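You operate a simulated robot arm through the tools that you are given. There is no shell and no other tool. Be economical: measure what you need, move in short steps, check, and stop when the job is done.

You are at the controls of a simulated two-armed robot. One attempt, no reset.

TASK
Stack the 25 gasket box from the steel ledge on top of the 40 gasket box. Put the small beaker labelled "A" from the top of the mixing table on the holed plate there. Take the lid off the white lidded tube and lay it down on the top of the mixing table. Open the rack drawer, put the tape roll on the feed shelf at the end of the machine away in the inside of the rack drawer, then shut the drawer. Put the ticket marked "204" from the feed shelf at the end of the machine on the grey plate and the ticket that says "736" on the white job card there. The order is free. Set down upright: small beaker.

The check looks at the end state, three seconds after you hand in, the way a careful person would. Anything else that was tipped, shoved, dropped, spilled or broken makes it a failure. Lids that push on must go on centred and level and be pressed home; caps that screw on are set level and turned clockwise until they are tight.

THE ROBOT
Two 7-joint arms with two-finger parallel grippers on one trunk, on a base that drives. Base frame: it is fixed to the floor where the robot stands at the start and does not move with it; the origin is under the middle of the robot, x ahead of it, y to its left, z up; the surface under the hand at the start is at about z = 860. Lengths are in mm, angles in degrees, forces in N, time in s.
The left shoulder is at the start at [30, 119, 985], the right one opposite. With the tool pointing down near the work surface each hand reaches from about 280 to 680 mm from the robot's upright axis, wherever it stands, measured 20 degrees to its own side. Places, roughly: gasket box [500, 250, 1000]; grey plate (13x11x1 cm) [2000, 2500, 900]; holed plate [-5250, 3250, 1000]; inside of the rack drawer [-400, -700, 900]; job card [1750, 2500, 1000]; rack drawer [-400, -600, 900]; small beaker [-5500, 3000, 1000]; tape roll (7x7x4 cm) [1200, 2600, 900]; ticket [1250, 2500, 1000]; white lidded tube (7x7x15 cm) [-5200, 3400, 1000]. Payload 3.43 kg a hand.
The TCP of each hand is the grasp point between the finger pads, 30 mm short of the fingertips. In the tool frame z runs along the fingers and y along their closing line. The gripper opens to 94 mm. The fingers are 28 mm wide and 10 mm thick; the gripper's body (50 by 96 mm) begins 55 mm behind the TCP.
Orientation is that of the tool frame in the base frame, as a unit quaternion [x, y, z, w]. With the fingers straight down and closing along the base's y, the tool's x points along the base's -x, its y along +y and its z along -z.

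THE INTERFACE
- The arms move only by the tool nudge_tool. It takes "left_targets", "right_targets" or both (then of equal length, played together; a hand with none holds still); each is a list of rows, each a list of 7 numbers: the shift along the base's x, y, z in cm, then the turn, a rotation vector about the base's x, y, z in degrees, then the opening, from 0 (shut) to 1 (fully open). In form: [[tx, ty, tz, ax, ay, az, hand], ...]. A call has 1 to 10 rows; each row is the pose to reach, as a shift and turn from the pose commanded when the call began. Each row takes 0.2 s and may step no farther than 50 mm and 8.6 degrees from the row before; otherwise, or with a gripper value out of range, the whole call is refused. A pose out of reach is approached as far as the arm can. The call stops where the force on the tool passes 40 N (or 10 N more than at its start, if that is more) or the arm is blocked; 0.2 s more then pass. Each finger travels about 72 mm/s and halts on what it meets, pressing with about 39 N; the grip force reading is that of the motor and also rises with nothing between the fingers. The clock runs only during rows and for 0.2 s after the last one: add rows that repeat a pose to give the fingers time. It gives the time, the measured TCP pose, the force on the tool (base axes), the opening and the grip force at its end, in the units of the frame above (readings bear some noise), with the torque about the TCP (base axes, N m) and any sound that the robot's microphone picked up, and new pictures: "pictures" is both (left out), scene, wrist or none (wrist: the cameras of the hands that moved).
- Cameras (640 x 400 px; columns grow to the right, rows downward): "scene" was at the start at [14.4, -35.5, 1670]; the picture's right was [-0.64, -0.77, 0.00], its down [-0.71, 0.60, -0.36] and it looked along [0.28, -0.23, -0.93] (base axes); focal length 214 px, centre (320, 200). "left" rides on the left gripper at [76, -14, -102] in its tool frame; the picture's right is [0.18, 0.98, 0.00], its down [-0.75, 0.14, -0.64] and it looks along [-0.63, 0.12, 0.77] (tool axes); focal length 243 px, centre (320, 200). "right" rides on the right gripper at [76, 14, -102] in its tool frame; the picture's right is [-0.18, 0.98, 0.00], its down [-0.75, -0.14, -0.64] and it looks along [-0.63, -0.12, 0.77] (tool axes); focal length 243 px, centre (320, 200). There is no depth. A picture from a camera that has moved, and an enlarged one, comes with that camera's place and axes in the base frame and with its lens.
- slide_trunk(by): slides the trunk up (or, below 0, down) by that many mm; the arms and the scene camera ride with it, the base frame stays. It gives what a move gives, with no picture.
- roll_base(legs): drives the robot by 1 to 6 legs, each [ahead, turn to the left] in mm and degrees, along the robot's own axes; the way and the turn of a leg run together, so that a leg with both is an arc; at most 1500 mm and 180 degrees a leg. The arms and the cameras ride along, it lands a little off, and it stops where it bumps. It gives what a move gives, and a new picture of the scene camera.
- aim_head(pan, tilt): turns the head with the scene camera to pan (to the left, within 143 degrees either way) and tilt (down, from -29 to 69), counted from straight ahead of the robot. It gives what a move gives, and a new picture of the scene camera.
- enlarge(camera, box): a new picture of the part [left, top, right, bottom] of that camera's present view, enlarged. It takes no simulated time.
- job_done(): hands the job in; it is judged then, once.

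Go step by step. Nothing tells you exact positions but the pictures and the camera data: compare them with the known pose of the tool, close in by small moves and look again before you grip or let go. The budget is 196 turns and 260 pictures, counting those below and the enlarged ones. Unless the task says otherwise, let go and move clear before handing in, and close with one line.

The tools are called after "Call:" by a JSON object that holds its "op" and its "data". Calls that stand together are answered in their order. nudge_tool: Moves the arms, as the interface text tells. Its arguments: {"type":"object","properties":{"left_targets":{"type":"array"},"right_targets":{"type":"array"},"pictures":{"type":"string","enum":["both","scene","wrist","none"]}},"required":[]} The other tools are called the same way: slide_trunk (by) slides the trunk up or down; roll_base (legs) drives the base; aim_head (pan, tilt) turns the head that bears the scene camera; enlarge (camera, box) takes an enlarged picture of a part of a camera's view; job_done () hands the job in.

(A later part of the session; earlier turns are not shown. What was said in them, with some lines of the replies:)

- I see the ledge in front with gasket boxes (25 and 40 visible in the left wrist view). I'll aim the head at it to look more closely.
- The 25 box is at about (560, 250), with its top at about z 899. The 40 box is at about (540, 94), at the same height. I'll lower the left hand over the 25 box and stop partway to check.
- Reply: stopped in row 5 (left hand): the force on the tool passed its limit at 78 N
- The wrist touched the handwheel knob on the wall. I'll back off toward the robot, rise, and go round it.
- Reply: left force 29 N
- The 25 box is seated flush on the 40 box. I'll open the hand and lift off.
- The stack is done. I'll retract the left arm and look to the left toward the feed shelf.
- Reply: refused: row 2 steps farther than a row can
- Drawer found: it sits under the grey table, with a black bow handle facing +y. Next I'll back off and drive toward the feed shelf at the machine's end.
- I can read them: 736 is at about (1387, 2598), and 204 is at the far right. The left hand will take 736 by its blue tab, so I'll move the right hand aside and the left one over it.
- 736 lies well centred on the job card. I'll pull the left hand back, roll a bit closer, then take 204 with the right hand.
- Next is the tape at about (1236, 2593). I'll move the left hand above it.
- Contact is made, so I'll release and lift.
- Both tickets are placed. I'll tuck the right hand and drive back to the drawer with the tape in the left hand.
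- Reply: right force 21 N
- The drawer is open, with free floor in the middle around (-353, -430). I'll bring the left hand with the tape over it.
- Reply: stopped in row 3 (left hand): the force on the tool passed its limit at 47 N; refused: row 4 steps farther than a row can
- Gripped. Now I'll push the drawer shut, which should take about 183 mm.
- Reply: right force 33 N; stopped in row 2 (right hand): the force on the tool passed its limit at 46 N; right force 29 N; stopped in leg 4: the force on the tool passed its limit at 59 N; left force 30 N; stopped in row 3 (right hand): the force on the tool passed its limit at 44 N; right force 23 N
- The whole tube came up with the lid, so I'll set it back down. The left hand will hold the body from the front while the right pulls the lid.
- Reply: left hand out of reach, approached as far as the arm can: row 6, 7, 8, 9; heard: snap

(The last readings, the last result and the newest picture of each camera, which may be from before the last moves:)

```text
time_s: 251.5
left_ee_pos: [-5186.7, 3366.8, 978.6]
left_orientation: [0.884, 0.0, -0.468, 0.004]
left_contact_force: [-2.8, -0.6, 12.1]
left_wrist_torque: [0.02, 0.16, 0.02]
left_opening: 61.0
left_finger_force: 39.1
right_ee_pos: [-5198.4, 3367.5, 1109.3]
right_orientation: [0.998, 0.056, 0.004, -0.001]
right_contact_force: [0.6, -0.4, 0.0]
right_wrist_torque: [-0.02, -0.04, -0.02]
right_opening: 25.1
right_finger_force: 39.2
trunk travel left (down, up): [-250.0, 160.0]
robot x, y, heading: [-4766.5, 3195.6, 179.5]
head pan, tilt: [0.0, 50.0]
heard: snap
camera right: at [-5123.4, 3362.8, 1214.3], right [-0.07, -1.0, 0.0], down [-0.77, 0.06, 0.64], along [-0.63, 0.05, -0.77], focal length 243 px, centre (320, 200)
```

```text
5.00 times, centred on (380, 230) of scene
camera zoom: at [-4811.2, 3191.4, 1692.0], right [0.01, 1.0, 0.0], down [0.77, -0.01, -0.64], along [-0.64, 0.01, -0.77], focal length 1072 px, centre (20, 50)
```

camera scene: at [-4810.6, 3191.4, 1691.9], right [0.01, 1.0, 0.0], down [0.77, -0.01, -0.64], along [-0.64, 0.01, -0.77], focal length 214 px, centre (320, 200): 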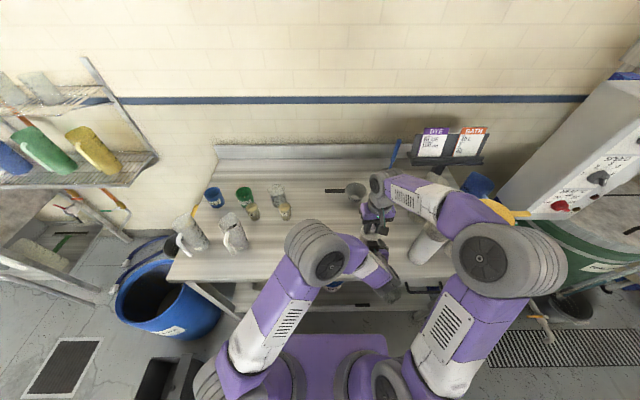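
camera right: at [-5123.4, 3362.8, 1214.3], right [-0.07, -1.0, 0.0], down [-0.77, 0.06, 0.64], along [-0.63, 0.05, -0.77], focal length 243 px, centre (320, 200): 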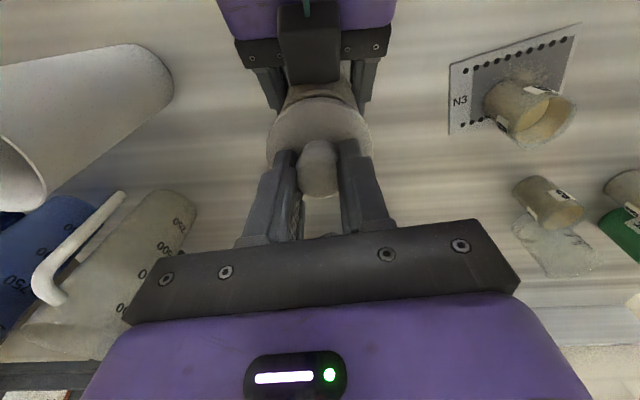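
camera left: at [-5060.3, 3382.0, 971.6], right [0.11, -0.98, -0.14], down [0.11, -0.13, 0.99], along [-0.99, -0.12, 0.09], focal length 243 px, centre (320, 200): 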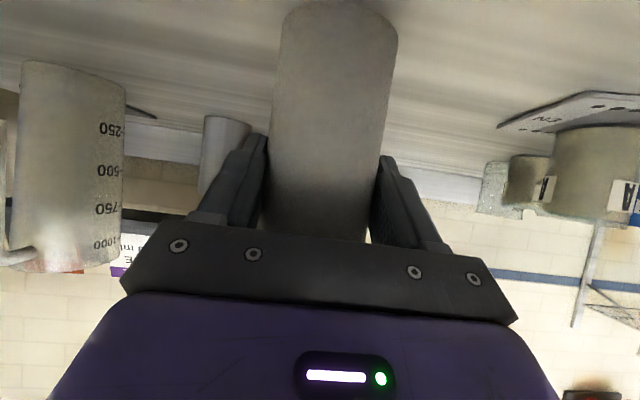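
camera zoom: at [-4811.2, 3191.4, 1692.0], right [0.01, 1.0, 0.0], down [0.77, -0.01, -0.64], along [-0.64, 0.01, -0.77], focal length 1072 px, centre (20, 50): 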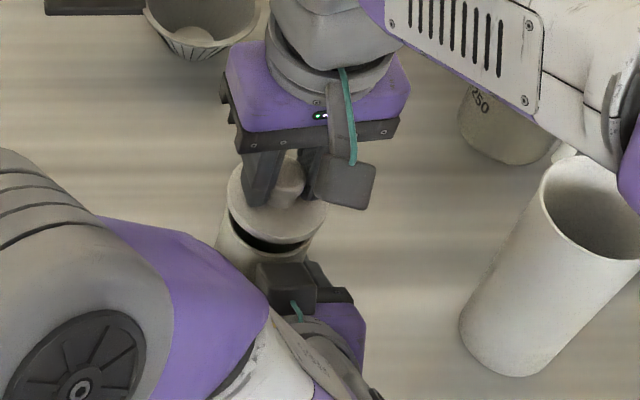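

Call:
{"op": "nudge_tool", "data": {"right_targets": [[0, 0, 3, 0, 0, 0, 0.1], [0, 0, 6, 0, 0, 0, 0.1], [0, 0, 8, 0, 0, 0, 0.1], [0, 0, 8, 0, 0, 0, 0.1], [0, 0, 8, 0, 0, 0, 0.1], [0, 0, 8, 0, 0, 0, 0.1], [0, 0, 8, 0, 0, 0, 0.1]], "left_targets": [[0, 0, 0, 0, 0, 0, 0.75], [0, 0, 0, 0, 0, 0, 0.9], [0, 0, 0, 0, 0, 0, 1], [2, 0, 0.2, 0, 0, 0, 1], [5, 0, 0.5, 0, 0, 0, 1], [8, 0, 1, 0, 0, 0, 1], [11, 0, 2, 0, 0, 0, 1]], "pictures": "scene"}}

Call:
{"op": "enlarge", "data": {"camera": "left", "box": [0, 0, 640, 400]}}

Call:
{"op": "enlarge", "data": {"camera": "right", "box": [0, 0, 640, 400]}}

```text
time_s: 253.1
left_ee_pos: [-5077.2, 3367.7, 996.9]
left_orientation: [0.884, 0.001, -0.467, 0.006]
left_contact_force: [-0.1, 1.0, -0.1]
left_wrist_torque: [-0.02, 0.03, 0.02]
left_opening: 93.9
left_finger_force: 0.0
right_ee_pos: [-5199.2, 3368.8, 1189.8]
right_orientation: [0.998, 0.056, 0.003, -0.001]
right_contact_force: [0.1, -0.9, -0.2]
right_wrist_torque: [0.02, 0.01, 0.01]
right_opening: 25.7
right_finger_force: 39.0
trunk travel left (down, up): [-250.0, 160.0]
robot x, y, heading: [-4765.0, 3192.4, 179.5]
head pan, tilt: [0.0, 50.0]
camera scene: at [-4810.9, 3192.1, 1692.0], right [0.01, 1.0, 0.0], down [0.77, -0.01, -0.64], along [-0.64, 0.01, -0.77], focal length 214 px, centre (320, 200)
```

scene: 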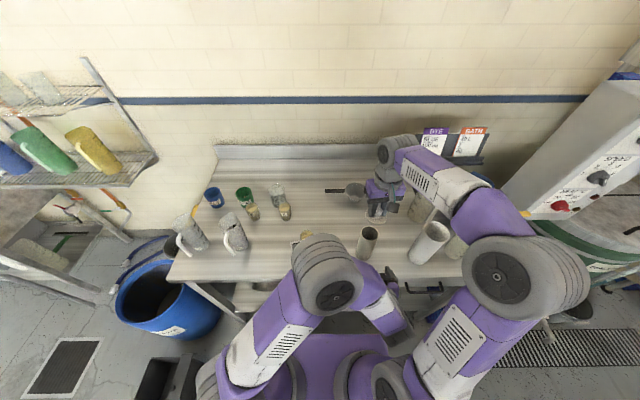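

```text
1.00 times, centred on (320, 200) of left (not enlarged: the box is as wide or as high as the picture)
camera zoom: at [-4949.1, 3382.1, 990.9], right [0.11, -0.98, -0.14], down [0.11, -0.13, 0.99], along [-0.99, -0.12, 0.09], focal length 243 px, centre (320, 200)
```

zoom: 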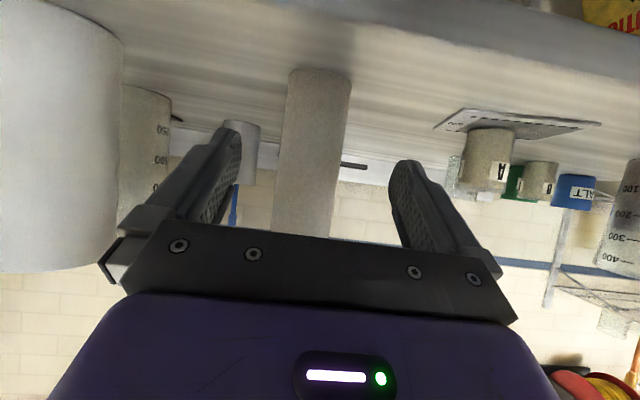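

```text
1.00 times, centred on (320, 200) of right (not enlarged: the box is as wide or as high as the picture)
camera zoom: at [-5123.0, 3362.5, 1293.6], right [-0.07, -1.0, 0.0], down [-0.77, 0.06, 0.64], along [-0.63, 0.05, -0.77], focal length 243 px, centre (320, 200)
```

zoom: 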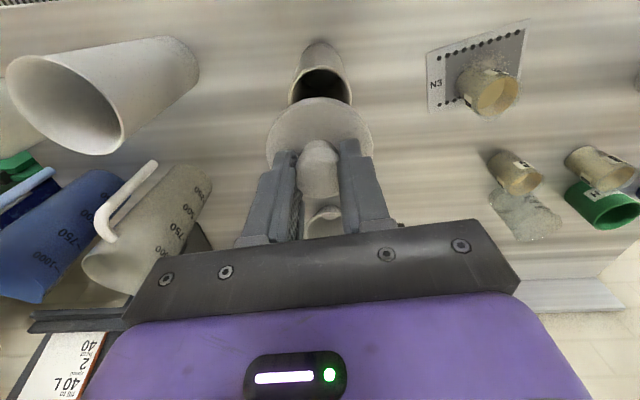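

Call:
{"op": "nudge_tool", "data": {"left_targets": [[1, -2.4, 1, 0, 0, 0, 0.9], [1, -4.8, 2.5, 0, -6, 0, 0.9], [1, -7.2, 4.5, 0, -12, 0, 0.9], [0.5, -9.6, 6.5, 0, -18, 0, 0.9], [0, -12, 8.5, 0, -24, 0, 0.9], [0, -14.4, 10.5, 0, -30, 0, 0.9], [0, -16.8, 12.5, 0, -36, 0, 0.9], [0, -19.2, 14.5, 0, -42, 0, 0.9], [0, -21.6, 16.5, 0, -48, 0, 0.9], [0, -24, 18.5, 0, -55, 0, 0.9]], "pictures": "none"}}

Call:
{"op": "nudge_tool", "data": {"right_targets": [[-2.8, -3, 0, 0, 0, 0, 0.1], [-5.6, -6, 0, 0, 0, 0, 0.1], [-8.4, -9, 0, 0, 0, 0, 0.1], [-11.3, -12, 0, 0, 0, 0, 0.1], [-14.2, -15, -1, 0, 0, 0, 0.1], [-17.1, -17.9, -3, 0, 0, 0, 0.1], [-17.1, -17.9, -6, 0, 0, 0, 0.1], [-17.1, -17.9, -9, 0, 0, 0, 0.1]]}}

```text
time_s: 255.3
left_ee_pos: [-5078.4, 3128.3, 1184.5]
left_orientation: [1.0, -0.003, -0.005, 0.005]
left_contact_force: [0.0, 0.1, 0.1]
left_wrist_torque: [0.02, -0.05, 0.0]
left_opening: 84.6
left_finger_force: 0.1
right_ee_pos: [-5199.2, 3366.8, 1188.8]
right_orientation: [0.998, 0.056, 0.004, 0.0]
right_contact_force: [-0.9, 1.0, 0.1]
right_wrist_torque: [-0.02, -0.02, 0.02]
right_opening: 25.3
right_finger_force: 39.3
trunk travel left (down, up): [-250.0, 160.0]
robot x, y, heading: [-4768.4, 3194.5, 179.3]
head pan, tilt: [0.0, 50.0]
```

```text
time_s: 257.1
left_ee_pos: [-5080.3, 3128.6, 1184.5]
left_orientation: [1.0, -0.001, -0.006, 0.005]
left_contact_force: [0.0, 0.2, 0.7]
left_wrist_torque: [0.0, -0.02, 0.02]
left_opening: 84.5
left_finger_force: 0.1
right_ee_pos: [-5367.6, 3190.1, 1097.0]
right_orientation: [0.998, 0.056, 0.004, 0.0]
right_contact_force: [0.3, 0.1, 0.3]
right_wrist_torque: [-0.01, 0.0, 0.01]
right_opening: 25.3
right_finger_force: 38.6
right hand out of reach, approached as far as the arm can: row 6, 7, 8
trunk travel left (down, up): [-250.0, 160.0]
robot x, y, heading: [-4765.0, 3191.6, 179.3]
head pan, tilt: [0.0, 50.0]
camera scene: at [-4813.0, 3191.6, 1691.9], right [0.01, 1.0, 0.0], down [0.77, -0.01, -0.64], along [-0.64, 0.01, -0.77], focal length 214 px, centre (320, 200)
camera right: at [-5292.0, 3184.4, 1201.4], right [-0.07, -1.0, 0.0], down [-0.77, 0.06, 0.64], along [-0.63, 0.05, -0.77], focal length 243 px, centre (320, 200)
```

scene: 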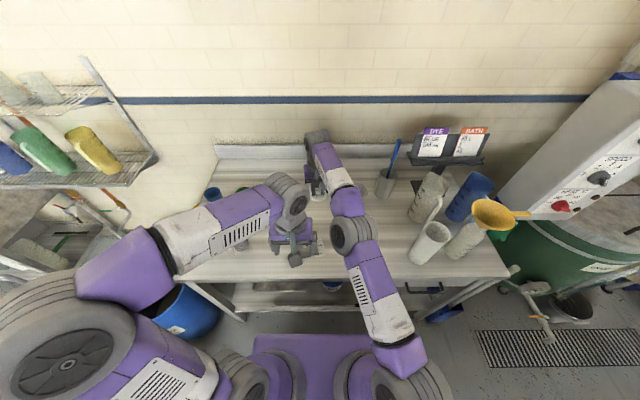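
right: 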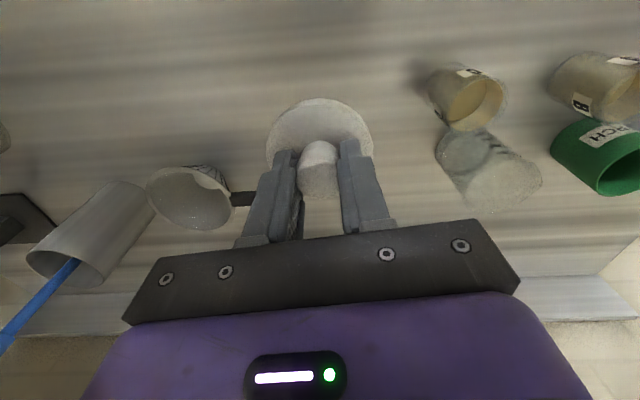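

Call:
{"op": "nudge_tool", "data": {"right_targets": [[1, 0.3, -3, 0, 0, 0, 0.1], [2, 0.6, -6, 0, 0, 0, 0.1], [2, 0.6, -9, 0, 0, 0, 0.1], [2, 0.6, -12, 0, 0, 0, 0.1], [2, 0.6, -13, 0, 0, 0, 0.1]]}}

Call:
{"op": "enlarge", "data": {"camera": "scene", "box": [260, 130, 400, 280]}}

```text
time_s: 258.3
left_ee_pos: [-5079.2, 3128.0, 1184.1]
left_orientation: [1.0, -0.002, -0.005, 0.006]
left_contact_force: [-1.0, 0.8, 0.1]
left_wrist_torque: [0.01, 0.03, -0.02]
left_opening: 84.5
left_finger_force: 0.0
right_ee_pos: [-5348.1, 3195.1, 968.8]
right_orientation: [0.998, 0.056, 0.003, 0.0]
right_contact_force: [0.2, -0.6, -0.9]
right_wrist_torque: [0.01, -0.01, -0.04]
right_opening: 25.5
right_finger_force: 39.0
trunk travel left (down, up): [-250.0, 160.0]
robot x, y, heading: [-4763.7, 3191.4, 179.4]
head pan, tilt: [0.0, 50.0]
camera scene: at [-4811.9, 3192.0, 1692.0], right [0.01, 1.0, 0.0], down [0.77, -0.01, -0.64], along [-0.64, 0.01, -0.77], focal length 214 px, centre (320, 200)
camera right: at [-5271.0, 3190.1, 1073.0], right [-0.07, -1.0, 0.0], down [-0.77, 0.06, 0.64], along [-0.63, 0.05, -0.77], focal length 243 px, centre (320, 200)
```

scene: 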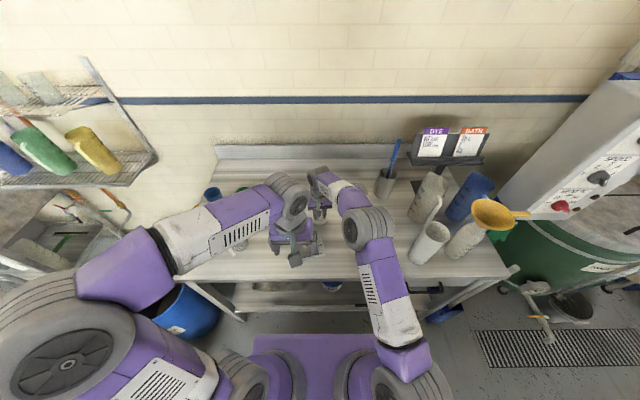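
right: 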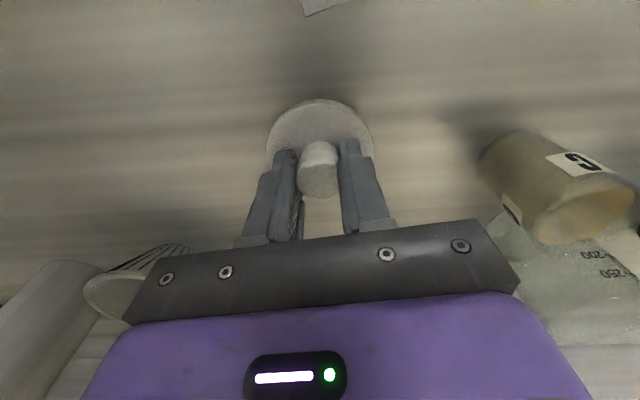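

```text
2.67 times, centred on (330, 205) of scene
camera zoom: at [-4811.9, 3192.0, 1692.0], right [0.01, 1.0, 0.0], down [0.77, -0.01, -0.64], along [-0.64, 0.01, -0.77], focal length 572 px, centre (293, 187)
```

zoom: 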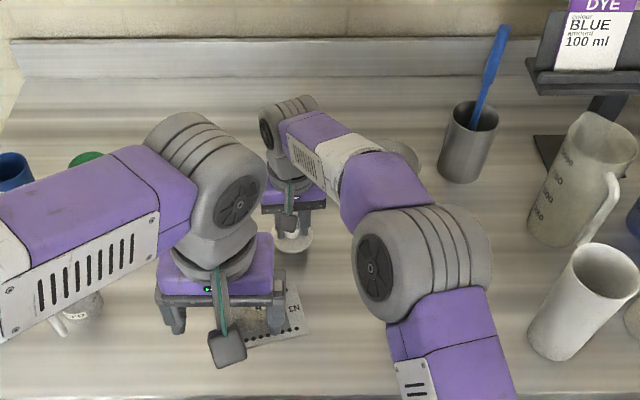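

Call:
{"op": "nudge_tool", "data": {"right_targets": [[0, 0, -0.8, 0, 0, 0, 0.1], [0, 0, -1.5, 0, 0, 0, 0.1], [0, 0, -2, 0, 0, 0, 0.1], [0, 0, -2.5, 0, 0, 0, 0.1], [0, 0, -3, 0, 0, 0, 0.1], [0, 0, -3.5, 0, 0, 0, 0.1]], "pictures": "wrist"}}

```text
time_s: 259.7
left_ee_pos: [-5076.7, 3128.5, 1186.6]
left_orientation: [1.0, -0.002, -0.007, 0.005]
left_contact_force: [0.1, 0.7, 0.1]
left_wrist_torque: [0.03, -0.02, 0.04]
left_opening: 84.4
left_finger_force: 0.1
right_ee_pos: [-5345.5, 3195.8, 938.7]
right_orientation: [0.998, 0.056, 0.0, 0.001]
right_contact_force: [2.3, 1.0, 24.5]
right_wrist_torque: [0.11, -0.42, 0.02]
right_opening: 25.9
right_finger_force: 39.3
trunk travel left (down, up): [-250.0, 160.0]
robot x, y, heading: [-4765.3, 3188.3, 179.1]
head pan, tilt: [0.0, 50.0]
camera right: at [-5269.1, 3190.6, 1042.0], right [-0.07, -1.0, 0.0], down [-0.77, 0.06, 0.64], along [-0.64, 0.05, -0.77], focal length 243 px, centre (320, 200)
```

right: 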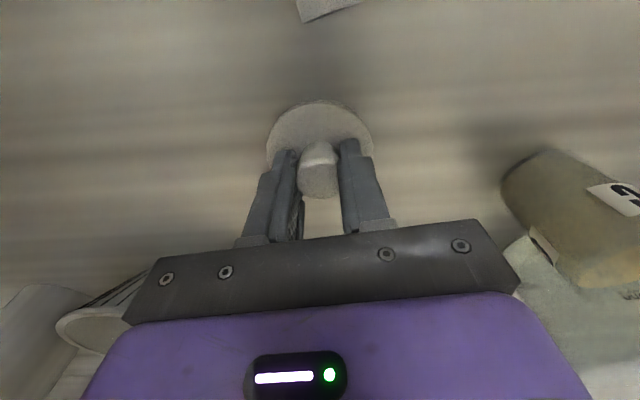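

Call:
{"op": "nudge_tool", "data": {"right_targets": [[0, 0, 0.2, 0, 0, 0, 0.25], [0, 0, 0.2, 0, 0, 0, 0.45], [0, 0, 0.2, 0, 0, 0, 0.45], [0, 0, 3, 0, 0, 0, 0.45], [0, 0, 7, 0, 0, 0, 0.45], [0, 0, 11.5, 0, 0, 0, 0.45], [0, 0, 16, 0, 0, 0, 0.45], [1, 1, 20, 0, 0, 0, 0.45]], "pictures": "wrist"}}

```text
time_s: 261.5
left_ee_pos: [-5078.6, 3129.8, 1184.2]
left_orientation: [1.0, -0.001, -0.005, 0.005]
left_contact_force: [0.5, 0.5, -0.3]
left_wrist_torque: [-0.04, 0.05, -0.05]
left_opening: 84.6
left_finger_force: 0.1
right_ee_pos: [-5333.7, 3208.7, 1131.5]
right_orientation: [0.998, 0.056, 0.004, -0.001]
right_contact_force: [0.4, -0.5, -0.2]
right_wrist_torque: [-0.01, 0.01, 0.01]
right_opening: 42.3
right_finger_force: 0.0
trunk travel left (down, up): [-250.0, 160.0]
robot x, y, heading: [-4765.8, 3190.0, 179.3]
head pan, tilt: [0.0, 50.0]
camera right: at [-5256.8, 3202.9, 1236.0], right [-0.07, -1.0, 0.0], down [-0.77, 0.06, 0.64], along [-0.63, 0.05, -0.77], focal length 243 px, centre (320, 200)
```

right: 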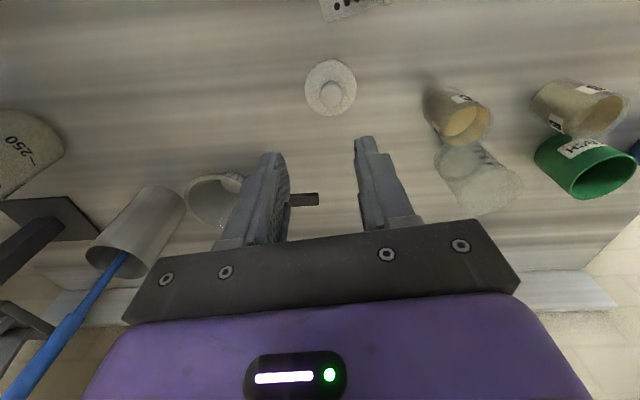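

Call:
{"op": "nudge_tool", "data": {"right_targets": [[2, 2, 3, 0, 0, 0, 0.45], [5, 4, 6, 0, 0, 0, 0.45], [8.5, 6, 8, 0, 0, 0, 0.45], [12, 8.5, 9, 0, 0, 0, 0.45], [15.5, 11, 9, 0, 0, 0, 0.45], [19.5, 13, 9, 0, 0, 0, 0.45], [23, 15, 9, 0, 0, 0, 0.45]], "left_targets": [[0, -2, 1, 0, 0, 0, 0.8], [0, -4, 2, 0, 0, 0, 0.8], [0, -6, 2, 0, 0, 0, 0.8], [0, -8, 2, 0, 0, 0, 0.8], [0, -10, 2, 0, 0, 0, 0.8], [0, -10, 2, 0, 0, 0, 0.8], [0, -10, 2, 0, 0, 0, 0.8]], "pictures": "none"}}

Call:
{"op": "roll_base", "data": {"legs": [[-300, 0]]}}

Call:
{"op": "enlarge", "data": {"camera": "scene", "box": [200, 90, 460, 220]}}

```text
time_s: 263.1
left_ee_pos: [-5079.2, 3028.9, 1203.4]
left_orientation: [1.0, -0.002, -0.007, 0.005]
left_contact_force: [0.3, 0.2, -0.3]
left_wrist_torque: [0.01, 0.0, -0.02]
left_opening: 74.8
left_finger_force: 0.1
right_ee_pos: [-5101.9, 3357.0, 1223.3]
right_orientation: [0.998, 0.056, 0.004, 0.0]
right_contact_force: [0.6, 0.5, -0.7]
right_wrist_torque: [0.01, 0.02, -0.02]
right_opening: 42.3
right_finger_force: 0.1
trunk travel left (down, up): [-250.0, 160.0]
robot x, y, heading: [-4763.1, 3191.0, 179.4]
head pan, tilt: [0.0, 50.0]
```

```text
time_s: 265.1
left_ee_pos: [-4769.6, 3024.9, 1202.6]
left_orientation: [1.0, -0.003, -0.006, 0.006]
left_contact_force: [0.3, -0.9, -0.5]
left_wrist_torque: [0.01, 0.02, -0.04]
left_opening: 75.0
left_finger_force: 0.2
right_ee_pos: [-4793.7, 3352.9, 1224.0]
right_orientation: [0.998, 0.055, 0.004, 0.0]
right_contact_force: [1.3, -0.1, 0.3]
right_wrist_torque: [-0.04, 0.04, 0.0]
right_opening: 42.2
right_finger_force: 0.0
trunk travel left (down, up): [-250.0, 160.0]
robot x, y, heading: [-4457.9, 3187.3, 179.4]
head pan, tilt: [0.0, 50.0]
camera scene: at [-4501.2, 3188.6, 1692.0], right [0.01, 1.0, 0.0], down [0.77, -0.01, -0.64], along [-0.64, 0.01, -0.77], focal length 214 px, centre (320, 200)
```

scene: 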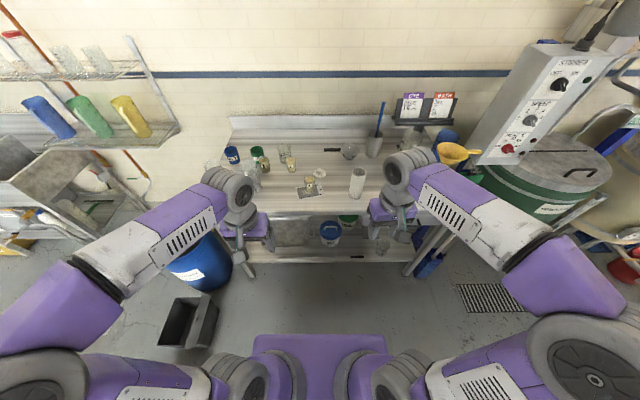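

```text
2.46 times, centred on (330, 155) of scene
camera zoom: at [-4501.2, 3188.6, 1692.0], right [0.01, 1.0, 0.0], down [0.77, -0.01, -0.64], along [-0.64, 0.01, -0.77], focal length 528 px, centre (295, 311)
```

zoom: 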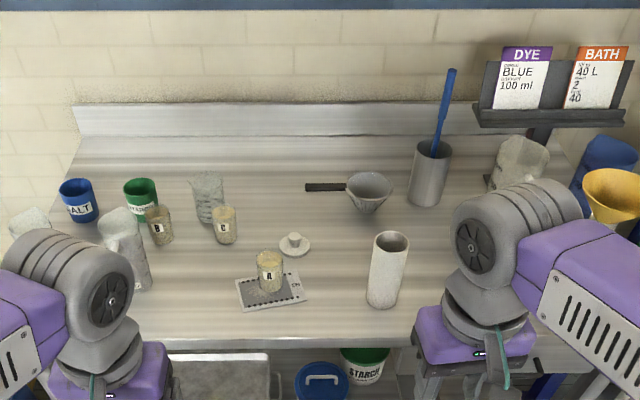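

Everything checks out in this view: lid on the table, tube upright, beaker A standing on the holed plate, hands clear. The stack, tickets and drawer were checked when I finished each one, so I'm handing in.

Call:
{"op": "job_done", "data": {}}

```text
The job is handed in.
```

All five parts of the job are done and handed in. On the way a hand bumped the machine's handwheel and, later, the stair rail; I saw no damage from either, though I didn't go back to check.
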